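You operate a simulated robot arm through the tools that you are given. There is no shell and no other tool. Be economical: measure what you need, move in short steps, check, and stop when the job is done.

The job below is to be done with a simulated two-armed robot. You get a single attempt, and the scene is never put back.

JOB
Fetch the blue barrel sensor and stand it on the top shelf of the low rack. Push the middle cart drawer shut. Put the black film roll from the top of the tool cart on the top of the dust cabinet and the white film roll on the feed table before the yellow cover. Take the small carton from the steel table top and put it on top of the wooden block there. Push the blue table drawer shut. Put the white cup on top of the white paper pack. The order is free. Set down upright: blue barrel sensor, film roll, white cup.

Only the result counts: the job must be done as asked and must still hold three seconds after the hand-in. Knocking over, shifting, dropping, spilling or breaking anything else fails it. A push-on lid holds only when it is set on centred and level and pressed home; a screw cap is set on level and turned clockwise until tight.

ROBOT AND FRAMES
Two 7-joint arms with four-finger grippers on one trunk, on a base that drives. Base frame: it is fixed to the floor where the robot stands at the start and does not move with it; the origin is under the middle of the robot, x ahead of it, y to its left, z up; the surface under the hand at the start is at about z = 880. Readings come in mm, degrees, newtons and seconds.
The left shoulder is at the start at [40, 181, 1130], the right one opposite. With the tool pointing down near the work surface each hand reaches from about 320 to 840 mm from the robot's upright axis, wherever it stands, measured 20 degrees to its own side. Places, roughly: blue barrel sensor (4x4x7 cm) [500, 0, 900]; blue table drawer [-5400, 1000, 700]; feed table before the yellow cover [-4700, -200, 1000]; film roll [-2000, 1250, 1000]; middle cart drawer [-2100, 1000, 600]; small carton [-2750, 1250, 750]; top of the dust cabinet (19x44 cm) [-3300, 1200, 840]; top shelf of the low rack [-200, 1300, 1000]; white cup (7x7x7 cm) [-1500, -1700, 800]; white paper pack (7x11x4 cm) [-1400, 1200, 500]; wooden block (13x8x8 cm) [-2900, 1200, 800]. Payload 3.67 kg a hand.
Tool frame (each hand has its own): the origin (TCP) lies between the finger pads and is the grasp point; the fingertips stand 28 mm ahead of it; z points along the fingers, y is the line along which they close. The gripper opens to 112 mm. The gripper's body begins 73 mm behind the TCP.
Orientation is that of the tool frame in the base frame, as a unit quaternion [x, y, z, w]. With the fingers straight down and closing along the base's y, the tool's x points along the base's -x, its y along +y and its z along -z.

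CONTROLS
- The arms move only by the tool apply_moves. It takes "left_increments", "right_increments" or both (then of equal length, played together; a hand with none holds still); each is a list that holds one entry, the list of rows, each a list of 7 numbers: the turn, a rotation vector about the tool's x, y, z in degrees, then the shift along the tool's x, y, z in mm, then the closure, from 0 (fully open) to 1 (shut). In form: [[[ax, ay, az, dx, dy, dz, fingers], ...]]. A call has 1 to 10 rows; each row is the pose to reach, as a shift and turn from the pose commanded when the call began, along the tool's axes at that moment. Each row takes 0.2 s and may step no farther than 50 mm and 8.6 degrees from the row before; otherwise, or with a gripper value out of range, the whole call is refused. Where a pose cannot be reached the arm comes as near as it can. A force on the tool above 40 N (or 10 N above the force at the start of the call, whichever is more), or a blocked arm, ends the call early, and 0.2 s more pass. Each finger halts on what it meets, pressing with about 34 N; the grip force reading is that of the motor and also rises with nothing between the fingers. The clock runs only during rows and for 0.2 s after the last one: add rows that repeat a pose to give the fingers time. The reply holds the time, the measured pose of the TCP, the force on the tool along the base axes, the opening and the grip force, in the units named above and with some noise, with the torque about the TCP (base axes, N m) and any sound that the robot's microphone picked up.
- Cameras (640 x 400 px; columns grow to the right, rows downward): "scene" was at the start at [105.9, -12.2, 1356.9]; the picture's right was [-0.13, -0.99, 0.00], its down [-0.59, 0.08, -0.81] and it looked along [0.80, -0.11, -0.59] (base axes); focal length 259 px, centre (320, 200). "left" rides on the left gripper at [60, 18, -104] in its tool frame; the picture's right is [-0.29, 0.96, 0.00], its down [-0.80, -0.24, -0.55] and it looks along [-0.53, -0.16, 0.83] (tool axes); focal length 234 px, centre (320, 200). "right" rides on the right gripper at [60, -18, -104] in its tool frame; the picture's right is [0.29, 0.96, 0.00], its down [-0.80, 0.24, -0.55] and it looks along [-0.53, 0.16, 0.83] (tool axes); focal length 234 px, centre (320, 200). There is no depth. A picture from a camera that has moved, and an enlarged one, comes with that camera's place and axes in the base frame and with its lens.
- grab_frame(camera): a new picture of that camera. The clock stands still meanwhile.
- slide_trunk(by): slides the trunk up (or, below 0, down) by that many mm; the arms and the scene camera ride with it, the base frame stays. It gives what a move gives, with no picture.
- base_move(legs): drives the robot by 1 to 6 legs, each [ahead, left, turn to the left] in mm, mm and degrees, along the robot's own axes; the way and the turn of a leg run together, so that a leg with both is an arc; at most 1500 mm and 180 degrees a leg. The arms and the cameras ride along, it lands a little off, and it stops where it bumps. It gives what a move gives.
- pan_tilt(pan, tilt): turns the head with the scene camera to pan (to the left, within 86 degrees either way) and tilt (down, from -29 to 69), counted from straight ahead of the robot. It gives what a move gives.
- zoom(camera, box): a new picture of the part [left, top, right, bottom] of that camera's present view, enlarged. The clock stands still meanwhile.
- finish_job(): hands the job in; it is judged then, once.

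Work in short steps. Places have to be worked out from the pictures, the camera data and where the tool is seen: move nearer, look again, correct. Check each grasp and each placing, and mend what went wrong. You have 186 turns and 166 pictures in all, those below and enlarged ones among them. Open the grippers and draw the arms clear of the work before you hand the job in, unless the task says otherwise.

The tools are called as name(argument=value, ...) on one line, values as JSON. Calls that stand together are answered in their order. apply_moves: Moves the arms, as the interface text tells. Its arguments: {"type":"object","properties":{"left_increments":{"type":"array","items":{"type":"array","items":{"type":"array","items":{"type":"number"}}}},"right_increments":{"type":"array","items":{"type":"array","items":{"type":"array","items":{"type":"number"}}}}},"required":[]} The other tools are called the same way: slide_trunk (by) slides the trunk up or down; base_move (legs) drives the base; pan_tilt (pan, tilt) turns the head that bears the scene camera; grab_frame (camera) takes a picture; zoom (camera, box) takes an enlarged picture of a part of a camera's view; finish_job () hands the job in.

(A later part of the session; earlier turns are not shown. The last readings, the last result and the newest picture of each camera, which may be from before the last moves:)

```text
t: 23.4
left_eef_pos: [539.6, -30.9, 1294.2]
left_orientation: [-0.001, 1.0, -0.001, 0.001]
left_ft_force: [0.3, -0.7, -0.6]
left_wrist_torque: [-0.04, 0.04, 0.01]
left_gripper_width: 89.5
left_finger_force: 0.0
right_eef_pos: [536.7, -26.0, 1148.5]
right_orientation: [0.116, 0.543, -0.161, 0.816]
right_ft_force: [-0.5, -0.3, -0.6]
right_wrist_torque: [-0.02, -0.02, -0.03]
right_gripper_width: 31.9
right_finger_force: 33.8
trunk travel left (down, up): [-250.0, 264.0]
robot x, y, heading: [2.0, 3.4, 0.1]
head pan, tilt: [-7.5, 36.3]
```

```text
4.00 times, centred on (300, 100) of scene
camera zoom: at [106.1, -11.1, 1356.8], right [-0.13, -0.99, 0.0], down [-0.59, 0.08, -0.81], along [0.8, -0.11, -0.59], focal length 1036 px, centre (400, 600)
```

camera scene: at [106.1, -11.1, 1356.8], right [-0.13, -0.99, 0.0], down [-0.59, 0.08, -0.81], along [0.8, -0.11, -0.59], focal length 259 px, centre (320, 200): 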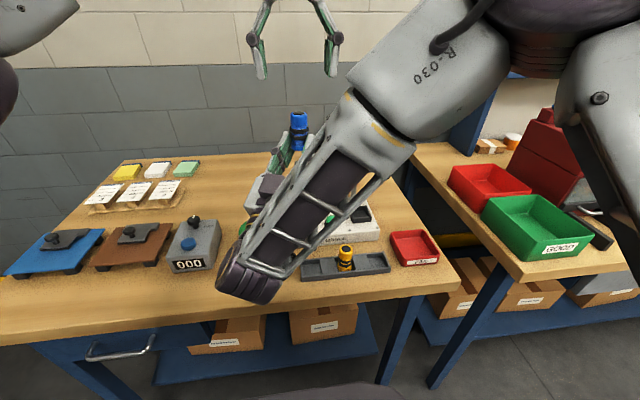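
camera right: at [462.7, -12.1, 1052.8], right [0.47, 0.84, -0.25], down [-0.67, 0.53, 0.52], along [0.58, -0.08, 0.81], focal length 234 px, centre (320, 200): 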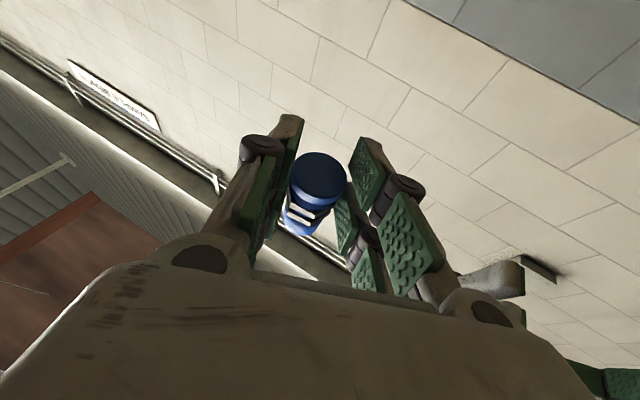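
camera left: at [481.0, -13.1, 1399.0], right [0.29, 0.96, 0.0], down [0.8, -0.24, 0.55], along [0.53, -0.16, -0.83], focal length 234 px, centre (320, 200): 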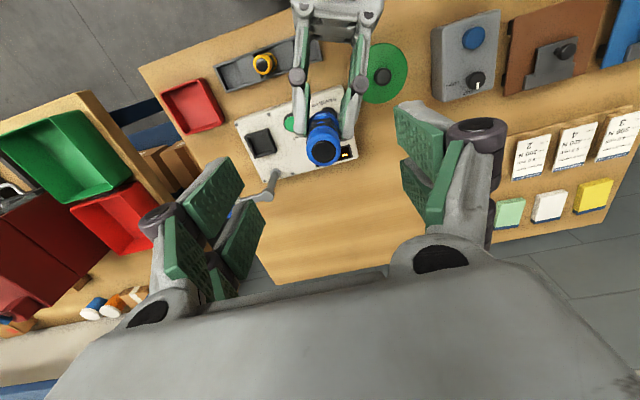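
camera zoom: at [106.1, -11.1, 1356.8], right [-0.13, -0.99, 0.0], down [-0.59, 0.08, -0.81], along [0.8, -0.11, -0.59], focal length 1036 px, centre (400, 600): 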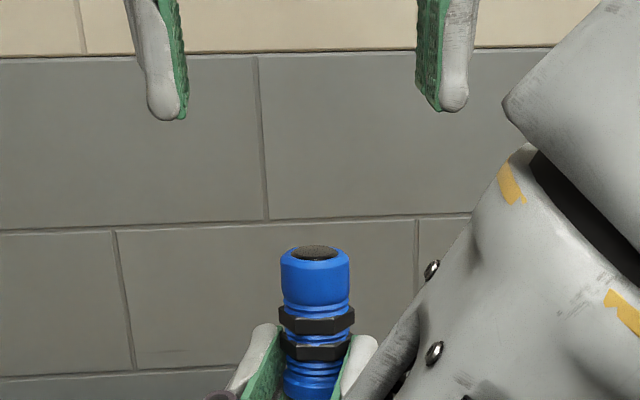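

Refined target: left TCP [554, -32.5, 1218]. I descend with a 60 mm opening, then check.

apply_moves(left_increments=[[[0, 0, 0, -14, -1.6, 0, 0.46], [0, 0, 0, -14, -1.6, 30, 0.46], [0, 0, 0, -14, -1.6, 55, 0.46], [0, 0, 0, -14, -1.6, 75, 0.46], [0, 0, 0, -14, -1.6, 75, 0.46]]])

grab_frame(camera="left")

zoom(camera="scene", box=[230, 50, 370, 150])

```text
t: 24.6
left_eef_pos: [553.2, -34.4, 1221.2]
left_orientation: [-0.001, 1.0, -0.001, 0.0]
left_ft_force: [0.3, 0.1, 0.0]
left_wrist_torque: [0.01, 0.02, 0.02]
left_gripper_width: 60.3
left_finger_force: 0.0
right_eef_pos: [536.1, -24.5, 1147.5]
right_orientation: [0.116, 0.543, -0.16, 0.816]
right_ft_force: [-0.1, 0.5, -1.0]
right_wrist_torque: [-0.02, 0.04, -0.02]
right_gripper_width: 31.6
right_finger_force: 33.7
trunk travel left (down, up): [-250.0, 264.0]
robot x, y, heading: [3.5, 2.3, -0.2]
head pan, tilt: [-7.5, 36.3]
```

```text
126 pictures are left
camera left: at [494.2, -15.3, 1325.5], right [0.29, 0.96, 0.0], down [0.8, -0.24, 0.55], along [0.53, -0.16, -0.83], focal length 234 px, centre (320, 200)
```

left: 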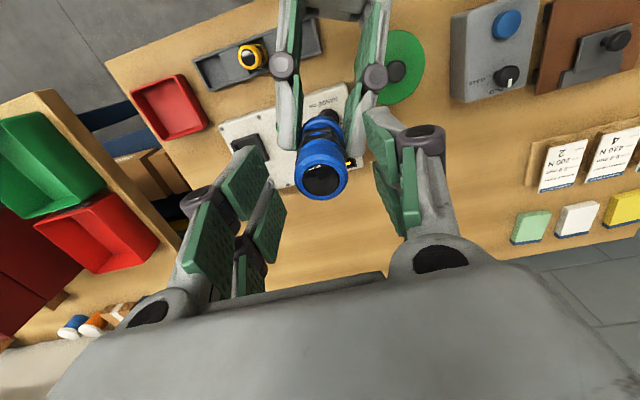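

```text
4.00 times, centred on (300, 100) of scene
camera zoom: at [105.7, -11.9, 1356.8], right [-0.13, -0.99, 0.0], down [-0.59, 0.08, -0.81], along [0.8, -0.1, -0.59], focal length 1036 px, centre (400, 600)
```

zoom: 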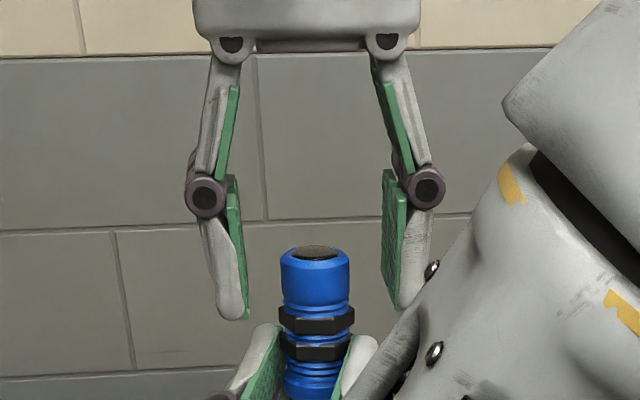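

The sensor axis is measured at [553, -32.5], matching the left TCP. I close the left hand on it.

apply_moves(left_increments=[[[0, 0, 0, 0, 2, 0, 0.6], [0, 0, 0, 0, 2, 0, 0.7], [0, 0, 0, 0, 2, 0, 0.8], [0, 0, 0, 0, 2, 0, 0.95], [0, 0, 0, 0, 2, 0, 0.95]]])

zoom(camera="left", box=[200, 60, 440, 210])

zoom(camera="scene", box=[230, 50, 370, 150])

```text
t: 25.8
left_eef_pos: [553.9, -32.9, 1219.2]
left_orientation: [-0.002, 1.0, -0.001, -0.001]
left_ft_force: [2.7, -3.9, -1.5]
left_wrist_torque: [-0.07, -0.12, 0.0]
left_gripper_width: 27.3
left_finger_force: 34.0
right_eef_pos: [537.2, -26.2, 1147.7]
right_orientation: [0.116, 0.543, -0.16, 0.816]
right_ft_force: [-1.2, 2.6, 1.0]
right_wrist_torque: [-0.16, -0.11, 0.03]
right_gripper_width: 31.8
right_finger_force: 34.3
trunk travel left (down, up): [-250.0, 264.0]
robot x, y, heading: [-3.8, -2.0, 0.1]
head pan, tilt: [-7.5, 36.3]
```

```text
2.67 times, centred on (320, 135) of left
camera zoom: at [494.1, -13.9, 1324.8], right [0.29, 0.96, 0.0], down [0.8, -0.24, 0.55], along [0.53, -0.16, -0.83], focal length 624 px, centre (320, 373)
```

zoom: 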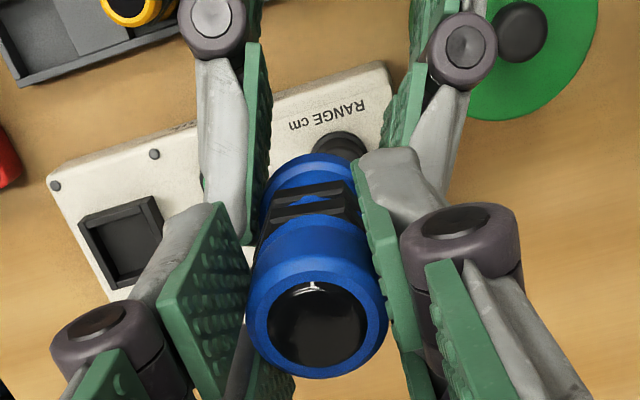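

```text
4.00 times, centred on (300, 100) of scene
camera zoom: at [106.0, -12.0, 1356.8], right [-0.13, -0.99, 0.0], down [-0.59, 0.08, -0.81], along [0.8, -0.1, -0.59], focal length 1036 px, centre (400, 600)
```

zoom: 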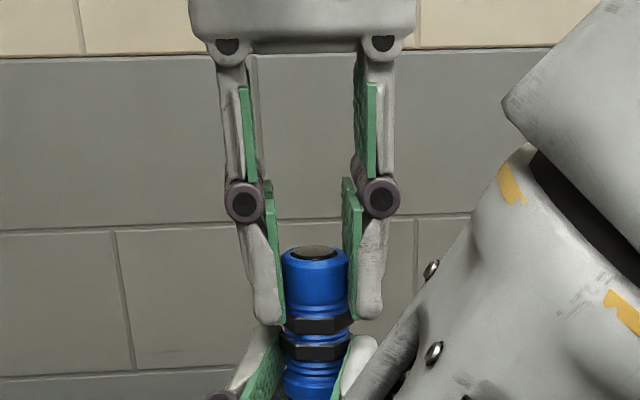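

Left grip is firm (27 mm, 34 N). I open the right hand and draw it back along its own axis.

apply_moves(right_increments=[[[0, 0, 0, 0, 0, 0, 0.7], [0, 0, 0, 0, 0, 0, 0.4], [0, 0, 0, 0, 0, 0, 0.4], [0, 0, 0, 0, 0, -20, 0.4], [0, 0, 0, 0, 0, -45, 0.4], [0, 0, 0, 0, 0, -75, 0.4]]])

zoom(camera="left", box=[200, 60, 440, 210])

grab_frame(camera="scene")

```text
t: 27.4
left_eef_pos: [553.1, -32.1, 1220.6]
left_orientation: [-0.001, 1.0, -0.001, 0.001]
left_ft_force: [-0.2, 0.6, -0.7]
left_wrist_torque: [0.0, 0.01, -0.01]
left_gripper_width: 27.2
left_finger_force: 33.8
right_eef_pos: [489.0, -28.1, 1132.9]
right_orientation: [0.169, 0.55, -0.166, 0.801]
right_ft_force: [-0.1, -0.8, -0.5]
right_wrist_torque: [0.04, 0.01, 0.02]
right_gripper_width: 66.8
right_finger_force: 0.0
trunk travel left (down, up): [-250.0, 264.0]
robot x, y, heading: [0.3, -1.1, -0.2]
head pan, tilt: [-7.5, 36.3]
stopped in row 6 (right hand): the arm was blocked; the commanded pose is now the measured one
```

```text
2.67 times, centred on (320, 135) of left
camera zoom: at [494.2, -13.7, 1324.8], right [0.29, 0.96, 0.0], down [0.8, -0.24, 0.55], along [0.53, -0.16, -0.83], focal length 624 px, centre (320, 373)
```

zoom: 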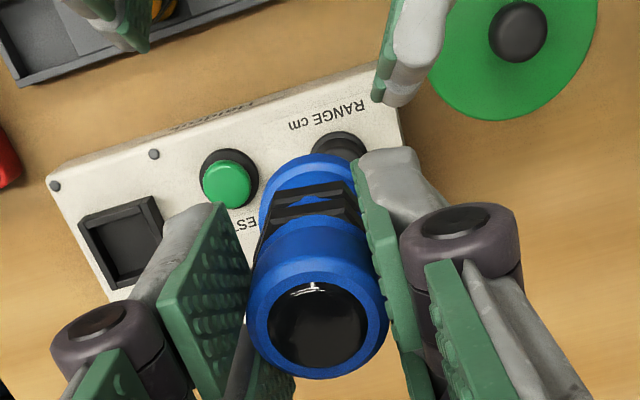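

```text
121 pictures are left
camera scene: at [106.0, -11.7, 1356.8], right [-0.13, -0.99, 0.0], down [-0.59, 0.08, -0.81], along [0.8, -0.11, -0.59], focal length 259 px, centre (320, 200)
```

scene: 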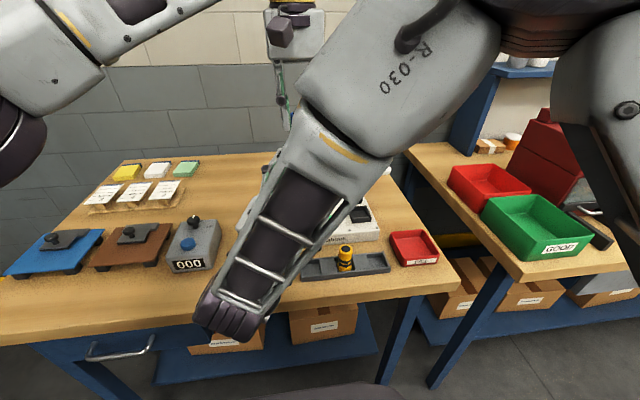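

Hand-over succeeded; the sensor is upright in the left hand. I raise and move the left hand aside, then turn the right hand back to fingers-down.

apply_moves(left_increments=[[[0, 0, 0, 0, 0, -30, 0.95], [0, 0, 0, 0, 0, -70, 0.95], [0, 0, 0, 0, 30, -70, 0.95], [0, 0, 0, 0, 70, -70, 0.95], [0, 0, 0, 0, 110, -70, 0.95], [0, 0, 0, 0, 150, -70, 0.95], [0, 0, 0, 0, 190, -70, 0.95]]])

apply_moves(right_increments=[[[0, 8, 0, 0, 0, 10, 0.4], [0, 16, 0, 0, 0, 20, 0.4], [0, 24, 0, 0, -20, 30, 0.4], [0, 32, 0, 0, -40, 30, 0.4], [0, 40, 0, 0, -60, 30, 0.4], [0, 48, 0, 0, -80, 30, 0.4], [0, 56, 0, 0, -100, 30, 0.4]]])

apply_moves(right_increments=[[[0, 8, 0, 0, 0, 0, 0.4], [0, 16, 0, 0, -20, 0, 0.4], [0, 24, 0, 0, -40, 0, 0.4], [0, 32, 0, 0, -60, 0, 0.4], [0, 40, 0, 0, -80, 0, 0.4], [0, 48, 0, 0, -100, 0, 0.4], [0, 56, 0, 0, -110, 0, 0.4]]])

grab_frame(camera="scene")

```text
t: 29.0
left_eef_pos: [553.0, 162.1, 1290.7]
left_orientation: [0.001, 1.0, -0.001, -0.001]
left_ft_force: [-0.7, 0.0, -1.0]
left_wrist_torque: [-0.03, -0.01, 0.01]
left_gripper_width: 27.1
left_finger_force: 33.4
right_eef_pos: [488.5, -26.0, 1133.8]
right_orientation: [0.167, 0.55, -0.165, 0.801]
right_ft_force: [-0.8, 0.3, -0.3]
right_wrist_torque: [0.05, 0.05, -0.02]
right_gripper_width: 67.4
right_finger_force: 0.0
trunk travel left (down, up): [-250.0, 264.0]
robot x, y, heading: [0.3, -0.3, -0.2]
head pan, tilt: [-7.5, 36.3]
```

```text
t: 30.6
left_eef_pos: [553.4, 159.0, 1290.6]
left_orientation: [-0.001, 1.0, 0.001, 0.0]
left_ft_force: [-0.3, -0.9, -1.4]
left_wrist_torque: [0.03, -0.02, -0.05]
left_gripper_width: 27.2
left_finger_force: 33.8
right_eef_pos: [466.9, -130.0, 1132.5]
right_orientation: [0.223, 0.862, -0.067, 0.45]
right_ft_force: [0.3, 0.4, 0.0]
right_wrist_torque: [0.0, -0.03, 0.0]
right_gripper_width: 67.2
right_finger_force: 0.0
trunk travel left (down, up): [-250.0, 264.0]
robot x, y, heading: [-1.8, 3.4, -0.2]
head pan, tilt: [-7.5, 36.3]
```

```text
t: 32.2
left_eef_pos: [553.4, 158.4, 1290.2]
left_orientation: [-0.001, 1.0, 0.0, -0.001]
left_ft_force: [0.9, -0.4, -1.1]
left_wrist_torque: [0.0, 0.01, -0.01]
left_gripper_width: 26.7
left_finger_force: 33.7
right_eef_pos: [418.7, -227.5, 1124.6]
right_orientation: [0.229, 0.972, 0.046, -0.009]
right_ft_force: [0.3, -0.1, 0.6]
right_wrist_torque: [0.03, 0.01, 0.05]
right_gripper_width: 67.2
right_finger_force: 0.1
trunk travel left (down, up): [-250.0, 264.0]
robot x, y, heading: [0.8, 2.7, 0.2]
head pan, tilt: [-7.5, 36.3]
```

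```text
120 pictures are left
camera scene: at [106.9, -12.8, 1356.7], right [-0.13, -0.99, 0.0], down [-0.59, 0.08, -0.81], along [0.8, -0.1, -0.59], focal length 259 px, centre (320, 200)
```

scene: 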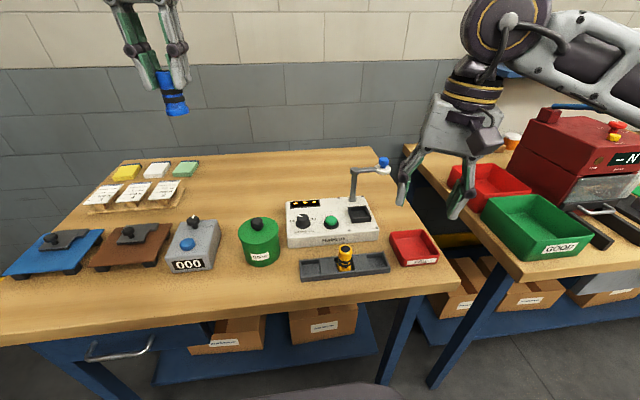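

Now I back off a little from the bench and turn left to face the racks, then look.

base_move(legs=[[-180, 0, 0], [0, 0, 90]])

pan_tilt(pan=0, tilt=25)

grab_frame(camera="scene")

```text
t: 38.0
left_eef_pos: [-344.2, 552.4, 1289.9]
left_orientation: [0.71, -0.704, 0.0, 0.0]
left_ft_force: [-1.0, 0.1, -0.4]
left_wrist_torque: [0.02, -0.01, 0.02]
left_gripper_width: 26.7
left_finger_force: 34.1
right_eef_pos: [42.9, 420.1, 1124.5]
right_orientation: [-0.529, 0.848, 0.027, -0.037]
right_ft_force: [-0.4, 0.2, 0.9]
right_wrist_torque: [0.04, 0.0, 0.0]
right_gripper_width: 67.1
right_finger_force: 0.1
trunk travel left (down, up): [-250.0, 264.0]
robot x, y, heading: [-181.1, -3.7, 90.6]
head pan, tilt: [-7.5, 36.3]
```

```text
t: 38.7
left_eef_pos: [-343.7, 552.2, 1291.0]
left_orientation: [0.71, -0.704, 0.0, 0.0]
left_ft_force: [0.5, -0.1, -0.6]
left_wrist_torque: [0.01, 0.01, 0.0]
left_gripper_width: 27.1
left_finger_force: 33.7
right_eef_pos: [42.4, 420.5, 1124.5]
right_orientation: [-0.529, 0.848, 0.026, -0.037]
right_ft_force: [-0.1, 0.4, -0.7]
right_wrist_torque: [0.02, -0.02, 0.0]
right_gripper_width: 67.2
right_finger_force: 0.1
trunk travel left (down, up): [-250.0, 264.0]
robot x, y, heading: [-180.9, 4.5, 90.4]
head pan, tilt: [0.0, 25.0]
```

```text
119 pictures are left
camera scene: at [-182.4, 111.8, 1374.5], right [1.0, 0.01, 0.0], down [0.0, -0.42, -0.91], along [-0.01, 0.91, -0.42], focal length 259 px, centre (320, 200)
```

scene: 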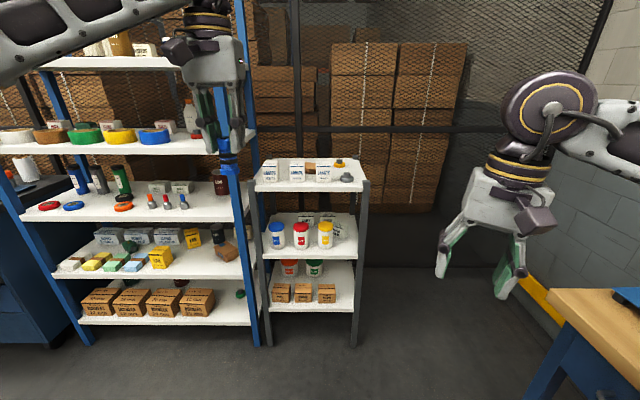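

zoom(camera="scene", box=[230, 140, 390, 240])

```text
4.00 times, centred on (310, 190) of scene
camera zoom: at [-182.4, 111.8, 1374.5], right [1.0, 0.01, 0.0], down [0.0, -0.42, -0.91], along [-0.01, 0.91, -0.42], focal length 1036 px, centre (360, 240)
```

zoom: 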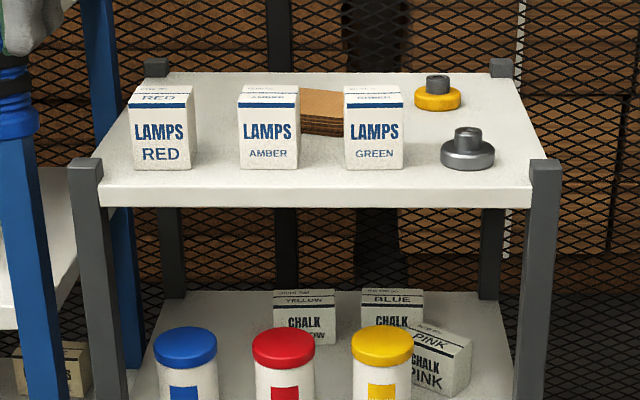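

Shelf top is about z=977, front edge y≈1104. A free spot is between the grey and yellow items at about [-97, 1298], both low enough for the fingers to clear. I drive over in front of it.

base_move(legs=[[0, -234, -0.4], [640, 0, 0]])

pan_tilt(pan=5, tilt=42)

grab_frame(camera="scene")

grab_frame(camera="left")

```text
t: 43.7
left_eef_pos: [-106.6, 1196.7, 1291.0]
left_orientation: [-0.704, 0.71, -0.001, -0.001]
left_ft_force: [0.2, 0.2, -0.4]
left_wrist_torque: [0.01, -0.01, 0.0]
left_gripper_width: 26.9
left_finger_force: 33.9
right_eef_pos: [278.0, 1058.1, 1123.6]
right_orientation: [-0.521, 0.853, 0.027, -0.038]
right_ft_force: [0.3, -0.3, -1.4]
right_wrist_torque: [-0.01, 0.0, -0.02]
right_gripper_width: 67.1
right_finger_force: 0.0
trunk travel left (down, up): [-250.0, 264.0]
robot x, y, heading: [49.3, 641.9, 89.4]
head pan, tilt: [0.0, 25.0]
```

```text
t: 44.5
left_eef_pos: [-106.8, 1196.6, 1291.2]
left_orientation: [-0.704, 0.71, 0.0, 0.0]
left_ft_force: [0.2, 0.6, -1.3]
left_wrist_torque: [-0.03, -0.02, -0.01]
left_gripper_width: 26.7
left_finger_force: 34.1
right_eef_pos: [278.8, 1058.2, 1124.5]
right_orientation: [-0.521, 0.852, 0.027, -0.037]
right_ft_force: [-0.5, 0.7, -0.8]
right_wrist_torque: [0.0, 0.0, -0.02]
right_gripper_width: 67.2
right_finger_force: 0.1
trunk travel left (down, up): [-250.0, 264.0]
robot x, y, heading: [47.7, 643.2, 89.6]
head pan, tilt: [5.0, 42.0]
```

```text
117 pictures are left
camera scene: at [40.6, 744.9, 1348.4], right [1.0, 0.08, 0.0], down [0.05, -0.67, -0.74], along [-0.06, 0.74, -0.67], focal length 259 px, centre (320, 200)
```

scene: 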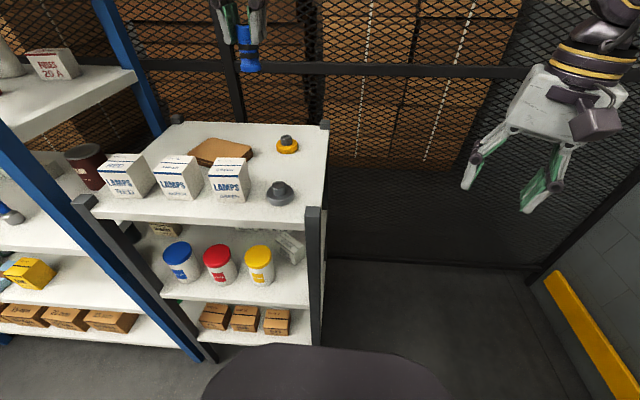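

```text
116 pictures are left
camera left: at [-124.2, 1137.1, 1395.5], right [-0.96, 0.3, 0.0], down [0.25, 0.8, 0.55], along [0.16, 0.53, -0.83], focal length 234 px, centre (320, 200)
```

left: 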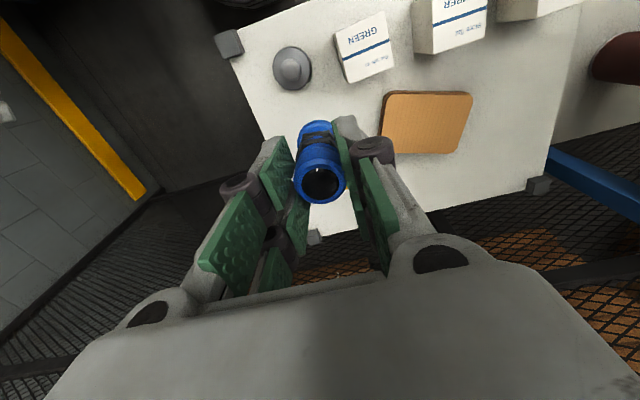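

From both views: grey item at [-78, 1156], yellow at [-98, 1353], so I aim for [-88, 1256]. The sensor's base hangs ~72 mm below the TCP. I move over the spot and lower to TCP z≈1085.

apply_moves(left_increments=[[[0, 0, 0, -30, -9, 0, 0.95], [0, 0, 0, -59, -18, 0, 0.95], [0, 0, 0, -59, -18, 45, 0.95], [0, 0, 0, -59, -18, 90, 0.95], [0, 0, 0, -59, -18, 135, 0.95], [0, 0, 0, -59, -18, 175, 0.95], [0, 0, 0, -59, -18, 205, 0.95], [0, 0, 0, -59, -18, 205, 0.95]]])

grab_frame(camera="left")

zoom(camera="scene", box=[180, 60, 360, 230])

```text
t: 46.3
left_eef_pos: [-88.4, 1255.3, 1084.7]
left_orientation: [-0.704, 0.71, 0.0, 0.0]
left_ft_force: [0.4, -0.3, -1.3]
left_wrist_torque: [0.01, 0.01, 0.01]
left_gripper_width: 27.0
left_finger_force: 34.0
right_eef_pos: [280.0, 1057.8, 1125.5]
right_orientation: [-0.521, 0.852, 0.026, -0.037]
right_ft_force: [-0.4, -0.8, 0.2]
right_wrist_torque: [-0.01, 0.0, -0.01]
right_gripper_width: 67.1
right_finger_force: 0.0
trunk travel left (down, up): [-250.0, 264.0]
robot x, y, heading: [47.2, 640.2, 89.3]
head pan, tilt: [5.0, 42.0]
```

```text
115 pictures are left
camera left: at [-106.6, 1195.7, 1190.3], right [-0.96, 0.3, 0.0], down [0.25, 0.8, 0.55], along [0.16, 0.53, -0.83], focal length 234 px, centre (320, 200)
```

left: 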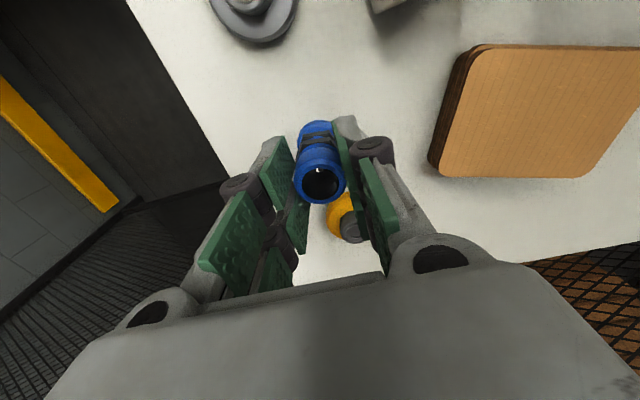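

```text
2.35 times, centred on (270, 145) of scene
camera zoom: at [40.6, 744.7, 1348.3], right [1.0, 0.08, 0.0], down [0.05, -0.67, -0.74], along [-0.06, 0.74, -0.67], focal length 609 px, centre (438, 329)
```

zoom: 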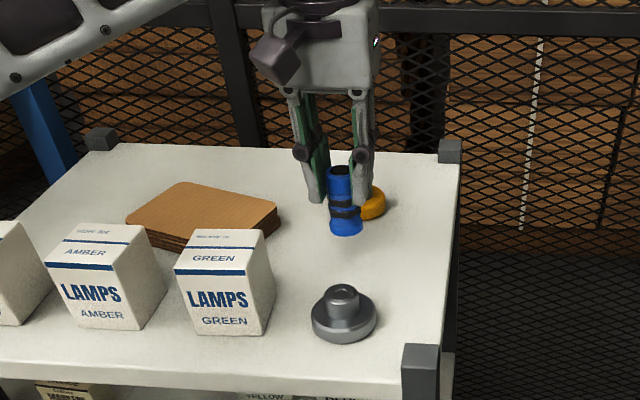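

Clear all around. I lower gently in small steps.

apply_moves(left_increments=[[[0, 0, 0, 0, 0, 10, 0.95], [0, 0, 0, 0, 0, 18, 0.95], [0, 0, 0, 0, 0, 24, 0.95], [0, 0, 0, 0, 0, 29, 0.95], [0, 0, 0, 0, 0, 33, 0.95], [0, 0, 0, 0, 0, 36, 0.95]]])

zoom(camera="scene", box=[260, 100, 340, 190])

```text
t: 47.7
left_eef_pos: [-87.4, 1254.9, 1049.3]
left_orientation: [-0.705, 0.71, 0.0, -0.001]
left_ft_force: [-0.7, -0.3, -0.8]
left_wrist_torque: [0.0, 0.0, -0.02]
left_gripper_width: 26.9
left_finger_force: 34.0
right_eef_pos: [277.8, 1058.0, 1125.0]
right_orientation: [-0.521, 0.852, 0.027, -0.036]
right_ft_force: [-0.2, -0.6, 0.2]
right_wrist_torque: [0.01, -0.01, -0.01]
right_gripper_width: 67.3
right_finger_force: 0.0
trunk travel left (down, up): [-250.0, 264.0]
robot x, y, heading: [51.2, 639.8, 89.7]
head pan, tilt: [5.0, 42.0]
```

```text
4.44 times, centred on (300, 145) of scene
camera zoom: at [40.5, 745.2, 1348.3], right [1.0, 0.08, 0.0], down [0.05, -0.67, -0.74], along [-0.06, 0.74, -0.67], focal length 1150 px, centre (409, 444)
```

zoom: 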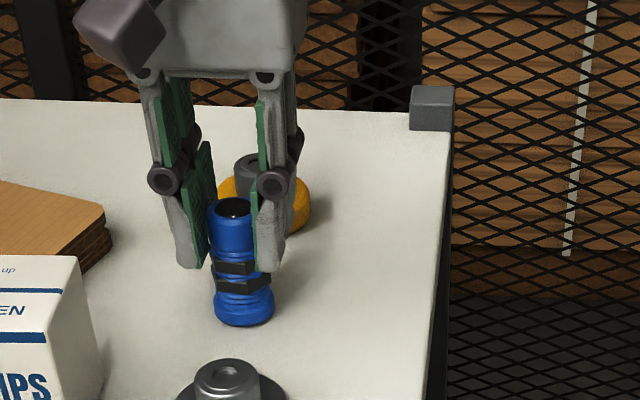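

No contact yet, but close. I continue in 2 mm steps.

apply_moves(left_increments=[[[0, 0, 0, 0, 0, 2, 0.95], [0, 0, 0, 0, 0, 4, 0.95], [0, 0, 0, 0, 0, 6, 0.95]]])

```text
t: 48.5
left_eef_pos: [-87.0, 1254.3, 1049.1]
left_orientation: [-0.705, 0.71, 0.001, 0.004]
left_ft_force: [-2.3, 5.0, 24.8]
left_wrist_torque: [0.68, 0.16, 0.01]
left_gripper_width: 26.9
left_finger_force: 34.4
right_eef_pos: [277.8, 1056.4, 1124.9]
right_orientation: [-0.521, 0.852, 0.028, -0.036]
right_ft_force: [-0.3, 0.0, 1.1]
right_wrist_torque: [-0.01, 0.0, -0.02]
right_gripper_width: 67.2
right_finger_force: 0.1
trunk travel left (down, up): [-250.0, 264.0]
robot x, y, heading: [45.9, 641.9, 89.5]
head pan, tilt: [5.0, 42.0]
```

Contact with the shelf. I relieve the push, open the fingers gradually, and look.

apply_moves(left_increments=[[[0, 0, 0, 0, 0, -5, 0.95], [0, 0, 0, 0, 0, -5, 0.74], [0, 0, 0, 0, 0, -5, 0.68], [0, 0, 0, 0, 0, -5, 0.6], [0, 0, 0, 0, 0, -5, 0.55]]])

zoom(camera="scene", box=[260, 100, 340, 190])

```text
t: 49.7
left_eef_pos: [-87.7, 1255.0, 1048.9]
left_orientation: [-0.704, 0.71, 0.0, 0.0]
left_ft_force: [0.9, -0.4, -0.6]
left_wrist_torque: [-0.01, -0.01, 0.0]
left_gripper_width: 50.3
left_finger_force: 0.0
right_eef_pos: [279.0, 1057.7, 1124.9]
right_orientation: [-0.521, 0.852, 0.027, -0.036]
right_ft_force: [0.3, 0.5, 0.4]
right_wrist_torque: [0.0, 0.01, 0.01]
right_gripper_width: 66.9
right_finger_force: 0.0
trunk travel left (down, up): [-250.0, 264.0]
robot x, y, heading: [49.8, 641.5, 89.6]
head pan, tilt: [5.0, 42.0]
```

```text
4.44 times, centred on (300, 145) of scene
camera zoom: at [40.6, 745.0, 1348.3], right [1.0, 0.08, 0.0], down [0.05, -0.67, -0.74], along [-0.06, 0.74, -0.67], focal length 1150 px, centre (409, 444)
```

zoom: 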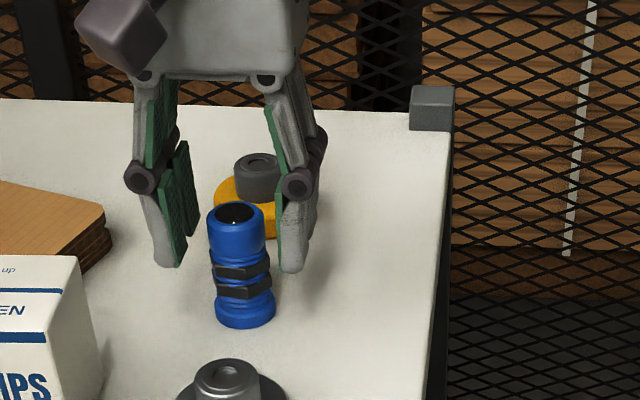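

The sensor stands free on the shelf. I raise the left hand, retract it, and back the base away.

apply_moves(left_increments=[[[0, 0, 0, 0, 0, -20, 0.5], [0, 0, 0, 0, 0, -60, 0.5], [0, 0, 0, 0, 0, -110, 0.5], [0, 0, 0, 0, 0, -155, 0.5], [0, 0, 0, 40, 0, -180, 0.3], [0, 0, 0, 90, 0, -180, 0], [0, 0, 0, 140, 10, -180, 0], [0, 0, 0, 180, 20, -180, 0]]])

base_move(legs=[[-450, 0, 0]])

pan_tilt(pan=0, tilt=30)

grab_frame(camera="scene")

pan_tilt(pan=80, tilt=25)

grab_frame(camera="scene")

```text
refused: row 7 steps farther than a row can; nothing moved
```

```text
t: 52.5
left_eef_pos: [-90.2, 807.8, 1049.7]
left_orientation: [-0.703, 0.711, 0.0, 0.001]
left_ft_force: [0.5, -0.6, 0.3]
left_wrist_torque: [0.04, 0.0, -0.01]
left_gripper_width: 50.3
left_finger_force: 0.1
right_eef_pos: [275.9, 608.4, 1125.1]
right_orientation: [-0.52, 0.853, 0.026, -0.037]
right_ft_force: [-0.8, 0.6, 0.0]
right_wrist_torque: [0.03, -0.02, 0.01]
right_gripper_width: 67.3
right_finger_force: 0.1
trunk travel left (down, up): [-250.0, 264.0]
robot x, y, heading: [41.7, 194.4, 89.3]
head pan, tilt: [5.0, 42.0]
```

```text
t: 53.2
left_eef_pos: [-90.7, 808.1, 1048.6]
left_orientation: [-0.702, 0.712, 0.001, 0.0]
left_ft_force: [0.6, 0.8, -0.1]
left_wrist_torque: [0.02, 0.0, 0.0]
left_gripper_width: 50.3
left_finger_force: 0.0
right_eef_pos: [275.7, 610.1, 1124.7]
right_orientation: [-0.52, 0.853, 0.027, -0.036]
right_ft_force: [0.3, -0.1, 0.3]
right_wrist_torque: [0.01, -0.01, 0.01]
right_gripper_width: 67.3
right_finger_force: 0.0
trunk travel left (down, up): [-250.0, 264.0]
robot x, y, heading: [43.2, 194.5, 89.4]
head pan, tilt: [0.0, 30.0]
```

```text
111 pictures are left
camera scene: at [43.3, 304.3, 1366.5], right [1.0, -0.01, 0.0], down [-0.01, -0.5, -0.87], along [0.01, 0.87, -0.5], focal length 259 px, centre (320, 200)
```

scene: 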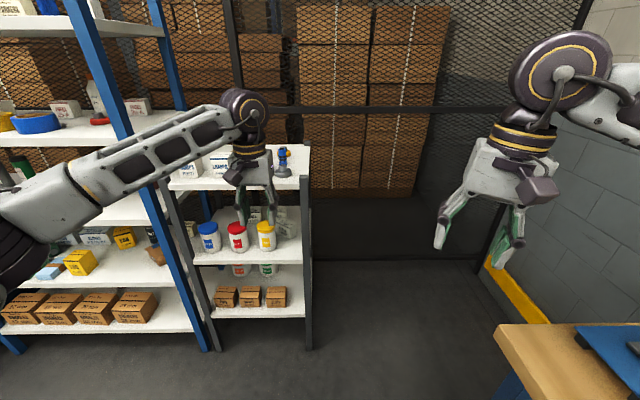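

```text
t: 54.8
left_eef_pos: [-89.8, 807.5, 1048.5]
left_orientation: [-0.703, 0.711, 0.001, 0.0]
left_ft_force: [-0.1, 0.4, 0.4]
left_wrist_torque: [-0.02, -0.02, -0.02]
left_gripper_width: 50.5
left_finger_force: 0.1
right_eef_pos: [275.8, 610.3, 1124.3]
right_orientation: [-0.52, 0.853, 0.026, -0.037]
right_ft_force: [-0.3, -0.1, -0.5]
right_wrist_torque: [0.01, 0.0, 0.0]
right_gripper_width: 67.4
right_finger_force: 0.0
trunk travel left (down, up): [-250.0, 264.0]
robot x, y, heading: [41.9, 195.0, 89.2]
head pan, tilt: [80.0, 25.0]
```

```text
110 pictures are left
camera scene: at [-48.4, 231.1, 1374.6], right [0.19, 0.98, 0.0], down [0.42, -0.08, -0.91], along [-0.89, 0.17, -0.42], focal length 259 px, centre (320, 200)
```

scene: 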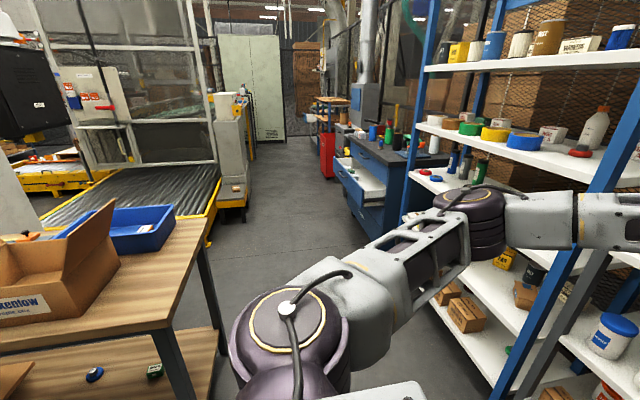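

The arm move was refused (step too long) but the base backed out anyway; the fingers straddled the sensor, so it should have passed clear. I verify.

pan_tilt(pan=0, tilt=30)

zoom(camera="scene", box=[160, 130, 320, 230])

```text
t: 56.3
left_eef_pos: [-90.6, 807.8, 1049.5]
left_orientation: [-0.703, 0.712, -0.001, 0.0]
left_ft_force: [0.2, 0.2, 0.1]
left_wrist_torque: [-0.02, 0.02, -0.04]
left_gripper_width: 50.2
left_finger_force: 0.0
right_eef_pos: [275.2, 609.3, 1125.9]
right_orientation: [-0.52, 0.853, 0.027, -0.036]
right_ft_force: [0.1, -0.4, 0.4]
right_wrist_torque: [0.01, -0.01, -0.01]
right_gripper_width: 67.2
right_finger_force: 0.0
trunk travel left (down, up): [-250.0, 264.0]
robot x, y, heading: [46.1, 195.3, 89.1]
head pan, tilt: [0.0, 30.0]
```

```text
4.00 times, centred on (240, 180) of scene
camera zoom: at [43.3, 304.2, 1366.6], right [1.0, -0.01, 0.0], down [-0.01, -0.5, -0.87], along [0.01, 0.87, -0.5], focal length 1036 px, centre (640, 280)
```

zoom: 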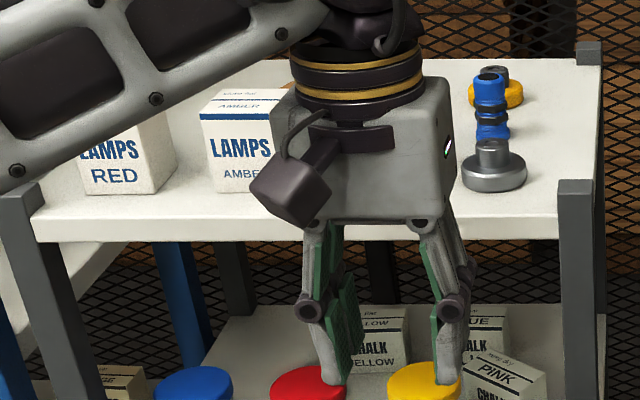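

Everything on the shelf is intact. Now I fold the left arm and turn toward -x to head for the cart.

apply_moves(left_increments=[[[0, 0, 0, 0, 0, -40, 0.3], [0, 0, 0, 20, 0, -80, 0], [0, 0, 0, 40, 0, -120, 0], [0, 0, 0, 70, 10, -150, 0], [0, 0, 0, 105, 25, -175, 0], [0, 0, 0, 140, 40, -190, 0], [0, 0, 0, 175, 55, -200, 0]]])

base_move(legs=[[0, 0, 90.8], [500, -290, 0], [800, 0, 0]])

pan_tilt(pan=-30, tilt=28)

grab_frame(camera="scene")

```text
t: 57.9
left_eef_pos: [-150.3, 628.9, 1251.7]
left_orientation: [-0.703, 0.711, -0.001, 0.001]
left_ft_force: [-0.2, -0.8, 0.5]
left_wrist_torque: [0.03, 0.04, 0.0]
left_gripper_width: 111.8
left_finger_force: 0.0
right_eef_pos: [273.6, 608.4, 1126.0]
right_orientation: [-0.519, 0.853, 0.027, -0.036]
right_ft_force: [-0.2, -1.0, 0.0]
right_wrist_torque: [0.04, -0.04, 0.02]
right_gripper_width: 67.3
right_finger_force: 0.2
trunk travel left (down, up): [-250.0, 264.0]
robot x, y, heading: [40.8, 194.6, 89.4]
head pan, tilt: [0.0, 30.0]
```

```text
t: 69.4
left_eef_pos: [-1677.2, 241.0, 1251.6]
left_orientation: [1.0, 0.017, 0.001, 0.0]
left_ft_force: [0.6, 0.2, -0.3]
left_wrist_torque: [0.0, 0.0, 0.0]
left_gripper_width: 112.1
left_finger_force: 0.1
right_eef_pos: [-1675.3, 665.6, 1125.5]
right_orientation: [0.976, -0.214, 0.008, 0.046]
right_ft_force: [-0.1, 0.2, -0.5]
right_wrist_torque: [0.0, -0.02, -0.01]
right_gripper_width: 67.3
right_finger_force: 0.0
trunk travel left (down, up): [-250.0, 264.0]
robot x, y, heading: [-1250.0, 451.4, -178.2]
head pan, tilt: [0.0, 30.0]
```

```text
t: 70.3
left_eef_pos: [-1675.6, 240.9, 1250.4]
left_orientation: [1.0, 0.017, 0.0, 0.0]
left_ft_force: [0.5, 0.8, -0.1]
left_wrist_torque: [-0.01, 0.0, 0.02]
left_gripper_width: 112.2
left_finger_force: 0.1
right_eef_pos: [-1674.2, 665.3, 1124.7]
right_orientation: [0.976, -0.214, 0.008, 0.045]
right_ft_force: [-0.1, 0.6, -0.7]
right_wrist_torque: [-0.01, -0.02, 0.0]
right_gripper_width: 67.3
right_finger_force: 0.1
trunk travel left (down, up): [-250.0, 264.0]
robot x, y, heading: [-1246.6, 453.8, -177.9]
head pan, tilt: [-30.0, 28.0]
```

```text
108 pictures are left
camera scene: at [-1350.5, 494.3, 1369.8], right [0.47, 0.88, 0.0], down [0.41, -0.22, -0.88], along [-0.78, 0.42, -0.47], focal length 259 px, centre (320, 200)
```

scene: 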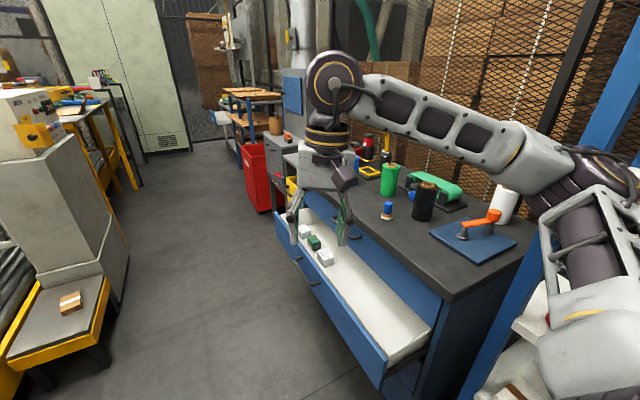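

The cart (wide blue bench) has its drawer open, front at y≈790; the black and white rolls stand on its top. I drive in front of it and face it.

base_move(legs=[[0, 110, 0], [650, 0, 0], [0, 0, -92]])

pan_tilt(pan=0, tilt=35)

grab_frame(camera="scene")

```text
t: 79.3
left_eef_pos: [-2067.3, 769.2, 1252.0]
left_orientation: [-0.687, 0.726, 0.0, 0.0]
left_ft_force: [0.4, 0.1, -0.9]
left_wrist_torque: [0.01, -0.01, 0.0]
left_gripper_width: 111.8
left_finger_force: 0.0
right_eef_pos: [-1645.0, 728.2, 1125.0]
right_orientation: [-0.5, 0.865, 0.028, -0.036]
right_ft_force: [-0.6, -0.2, -0.4]
right_wrist_torque: [-0.02, -0.01, 0.02]
right_gripper_width: 67.3
right_finger_force: 0.1
trunk travel left (down, up): [-250.0, 264.0]
robot x, y, heading: [-1893.0, 323.0, 86.4]
head pan, tilt: [-30.0, 28.0]
```

```text
t: 80.2
left_eef_pos: [-2067.9, 768.2, 1250.7]
left_orientation: [-0.687, 0.727, -0.001, 0.0]
left_ft_force: [-0.5, -0.1, 0.1]
left_wrist_torque: [-0.01, 0.01, -0.01]
left_gripper_width: 112.0
left_finger_force: 0.2
right_eef_pos: [-1644.9, 729.1, 1126.6]
right_orientation: [-0.501, 0.864, 0.027, -0.036]
right_ft_force: [0.3, 0.2, -0.4]
right_wrist_torque: [-0.01, -0.01, 0.0]
right_gripper_width: 67.0
right_finger_force: 0.0
trunk travel left (down, up): [-250.0, 264.0]
robot x, y, heading: [-1895.8, 324.8, 86.5]
head pan, tilt: [0.0, 35.0]
```

```text
107 pictures are left
camera scene: at [-1889.3, 431.2, 1358.8], right [1.0, -0.06, 0.0], down [-0.03, -0.57, -0.82], along [0.05, 0.82, -0.57], focal length 259 px, centre (320, 200)
```

scene: 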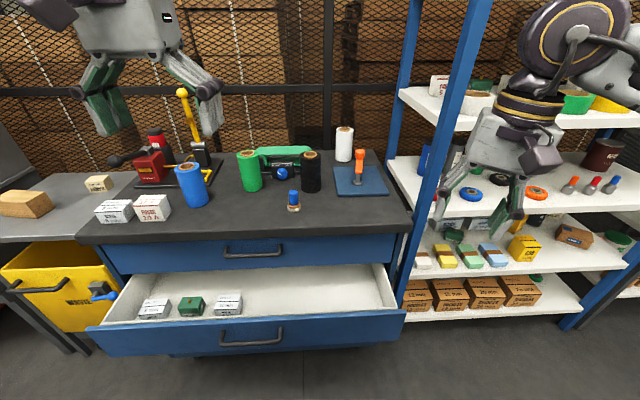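

Panel top of the open middle drawer is about z≈710 at y≈828, cart face y≈974. I square up the base, lower the trunk 200 mm, and zoom in on the scene.

base_move(legs=[[0, 0, 3.5]])

slide_trunk(by=-200)

grab_frame(camera="scene")

```text
t: 81.1
left_eef_pos: [-2094.0, 758.0, 1250.9]
left_orientation: [0.709, -0.705, 0.0, -0.001]
left_ft_force: [-0.5, 0.3, 0.1]
left_wrist_torque: [0.01, -0.02, 0.01]
left_gripper_width: 112.0
left_finger_force: 0.0
right_eef_pos: [-1668.6, 743.2, 1124.8]
right_orientation: [-0.527, 0.849, 0.026, -0.037]
right_ft_force: [0.4, 0.0, 0.2]
right_wrist_torque: [0.02, 0.02, -0.01]
right_gripper_width: 67.1
right_finger_force: 0.0
trunk travel left (down, up): [-250.0, 264.0]
robot x, y, heading: [-1896.1, 323.6, 90.1]
head pan, tilt: [0.0, 35.0]
```

```text
t: 83.3
left_eef_pos: [-2094.1, 756.7, 1049.6]
left_orientation: [0.709, -0.705, 0.0, 0.0]
left_ft_force: [0.2, -0.1, 0.3]
left_wrist_torque: [0.02, -0.03, 0.04]
left_gripper_width: 112.0
left_finger_force: 0.0
right_eef_pos: [-1667.7, 742.9, 924.6]
right_orientation: [-0.527, 0.849, 0.026, -0.037]
right_ft_force: [0.6, -1.5, 0.1]
right_wrist_torque: [0.02, 0.0, -0.01]
right_gripper_width: 67.2
right_finger_force: 0.0
trunk travel left (down, up): [-50.0, 464.0]
robot x, y, heading: [-1893.7, 321.5, 90.4]
head pan, tilt: [0.0, 35.0]
```

```text
106 pictures are left
camera scene: at [-1895.8, 431.2, 1157.6], right [1.0, 0.0, 0.0], down [0.0, -0.57, -0.82], along [0.0, 0.82, -0.57], focal length 259 px, centre (320, 200)
```

scene: 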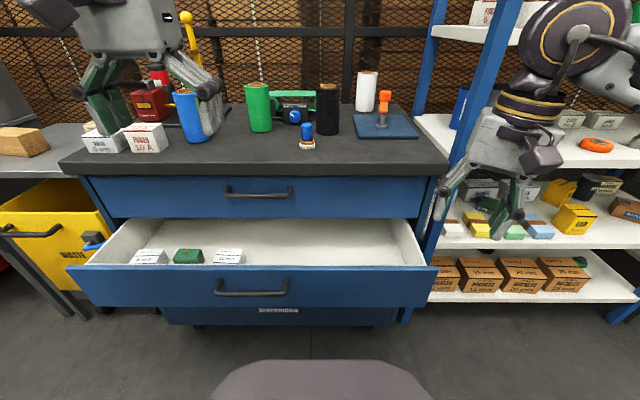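

Drawer panel: z 550–700 at y≈822, cart face y≈980. I bring the closed left hand, pitched 45° forward, in front of the panel just right of its handle.

apply_moves(left_increments=[[[0, -5, 0, 2, -19, 43, 0.3], [0, -10, 0, 4, -38, 86, 0.6], [0, -15, 0, 6, -57, 128, 0.9], [0, -20, 0, 8, -77, 171, 1], [0, -25, 0, 10, -97, 214, 1], [0, -30, 0, 12, -116, 257, 1], [0, -35, 0, 14, -135, 300, 1], [0, -40, 0, 16, -154, 343, 1], [0, -45, 0, 17, -174, 385, 1], [0, -45, 0, 17, -174, 385, 1]]])

grab_frame(camera="scene")

grab_frame(camera="left")

```text
t: 85.5
left_eef_pos: [-1917.8, 741.3, 665.2]
left_orientation: [0.655, -0.651, -0.272, -0.271]
left_ft_force: [0.4, -0.3, 0.8]
left_wrist_torque: [0.02, -0.04, -0.04]
left_gripper_width: 0.1
left_finger_force: 34.0
right_eef_pos: [-1669.3, 741.5, 923.7]
right_orientation: [-0.526, 0.849, 0.026, -0.037]
right_ft_force: [0.5, -0.5, -0.5]
right_wrist_torque: [-0.02, 0.0, 0.02]
right_gripper_width: 67.3
right_finger_force: 0.1
trunk travel left (down, up): [-50.0, 464.0]
robot x, y, heading: [-1892.8, 323.3, 90.3]
head pan, tilt: [0.0, 35.0]
```

```text
105 pictures are left
camera scene: at [-1896.0, 431.2, 1157.6], right [1.0, 0.0, 0.0], down [0.0, -0.57, -0.82], along [0.0, 0.82, -0.57], focal length 259 px, centre (320, 200)
```

scene: 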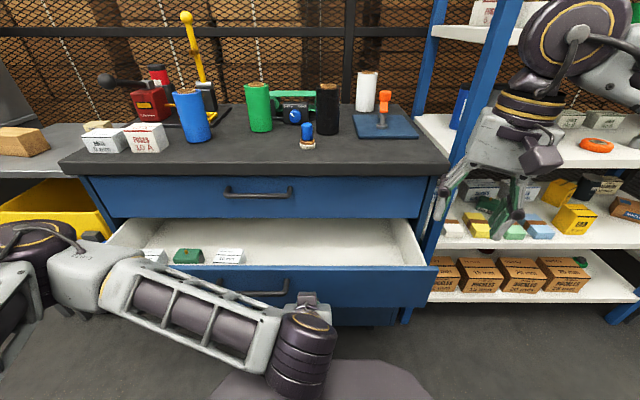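

```text
104 pictures are left
camera left: at [-1934.7, 625.5, 697.6], right [-0.96, 0.2, 0.2], down [0.24, 0.17, 0.96], along [0.16, 0.96, -0.21], focal length 234 px, centre (320, 200)
```

left: 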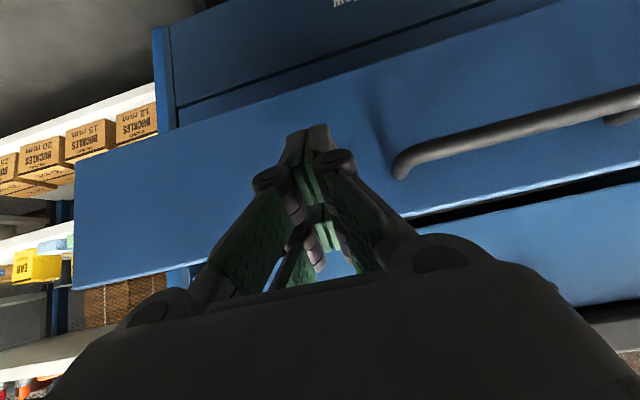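

The fingertips face the panel beside the handle. I push forward.

apply_moves(left_increments=[[[0, 0, 0, -18, 0, 18, 1], [0, 0, 0, -32, 0, 32, 1], [0, 0, 0, -46, 0, 46, 1], [0, 0, 0, -60, 0, 60, 1], [0, 0, 0, -74, 0, 74, 1], [0, 0, 0, -88, 0, 88, 1], [0, 0, 0, -102, 0, 102, 1], [0, 0, 0, -115, 0, 115, 1], [0, 0, 0, -125, 0, 125, 1]]])

grab_frame(camera="scene")

```text
t: 87.5
left_eef_pos: [-1920.6, 919.1, 664.2]
left_orientation: [0.655, -0.652, -0.271, -0.27]
left_ft_force: [0.5, -0.7, 0.8]
left_wrist_torque: [0.02, 0.03, 0.02]
left_gripper_width: 0.0
left_finger_force: 35.1
right_eef_pos: [-1670.0, 743.6, 923.9]
right_orientation: [-0.527, 0.849, 0.026, -0.037]
right_ft_force: [-0.4, -0.3, -0.2]
right_wrist_torque: [0.02, -0.02, 0.02]
right_gripper_width: 66.9
right_finger_force: 0.1
trunk travel left (down, up): [-50.0, 464.0]
robot x, y, heading: [-1896.3, 325.5, 90.3]
head pan, tilt: [0.0, 35.0]
```

```text
103 pictures are left
camera scene: at [-1895.7, 431.6, 1157.5], right [1.0, 0.0, 0.0], down [0.0, -0.57, -0.82], along [0.0, 0.82, -0.57], focal length 259 px, centre (320, 200)
```

scene: 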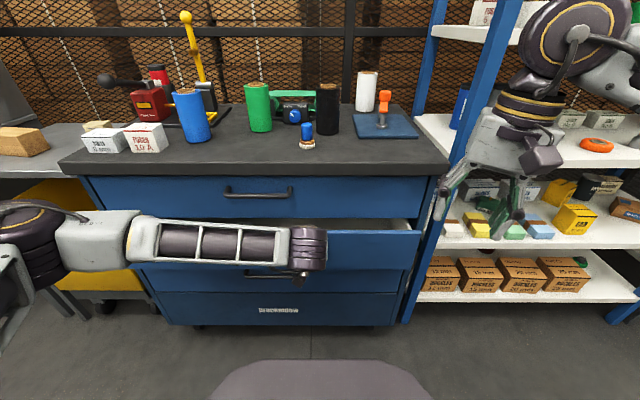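

Nearly closed, with low resistance. I push slowly the rest of the way until it stops.

apply_moves(left_increments=[[[0, 0, 0, -8, 0, 8, 1], [0, 0, 0, -14, 0, 14, 1], [0, 0, 0, -20, 0, 20, 1], [0, 0, 0, -26, 0, 26, 1], [0, 0, 0, -31, 0, 31, 1], [0, 0, 0, -36, 0, 36, 1], [0, 0, 0, -40, 0, 40, 1], [0, 0, 0, -44, 0, 44, 1]]])

zoom(camera="scene", box=[60, 150, 460, 340])

```text
t: 89.2
left_eef_pos: [-1918.6, 968.7, 664.2]
left_orientation: [0.655, -0.654, -0.268, -0.268]
left_ft_force: [-3.6, -16.9, 6.1]
left_wrist_torque: [0.2, 0.05, 0.11]
left_gripper_width: 5.8
left_finger_force: 35.6
right_eef_pos: [-1669.0, 742.0, 924.2]
right_orientation: [-0.527, 0.849, 0.027, -0.036]
right_ft_force: [-0.1, 1.3, 0.0]
right_wrist_torque: [-0.03, 0.04, 0.02]
right_gripper_width: 67.3
right_finger_force: 0.1
trunk travel left (down, up): [-50.0, 464.0]
robot x, y, heading: [-1893.1, 322.9, 90.4]
head pan, tilt: [0.0, 35.0]
stopped in row 8 (left hand): the force on the tool passed its limit at 48 N (the readings are from after the stop); the commanded pose is now the measured one
```

```text
1.60 times, centred on (260, 245) of scene
camera zoom: at [-1896.2, 429.3, 1157.8], right [1.0, 0.01, 0.0], down [0.0, -0.57, -0.82], along [0.0, 0.82, -0.57], focal length 414 px, centre (416, 128)
```

zoom: 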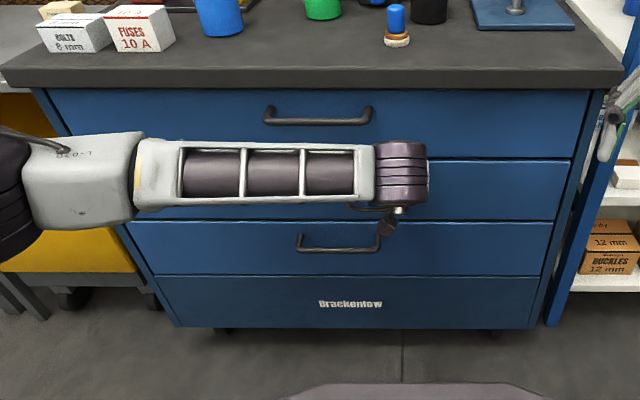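

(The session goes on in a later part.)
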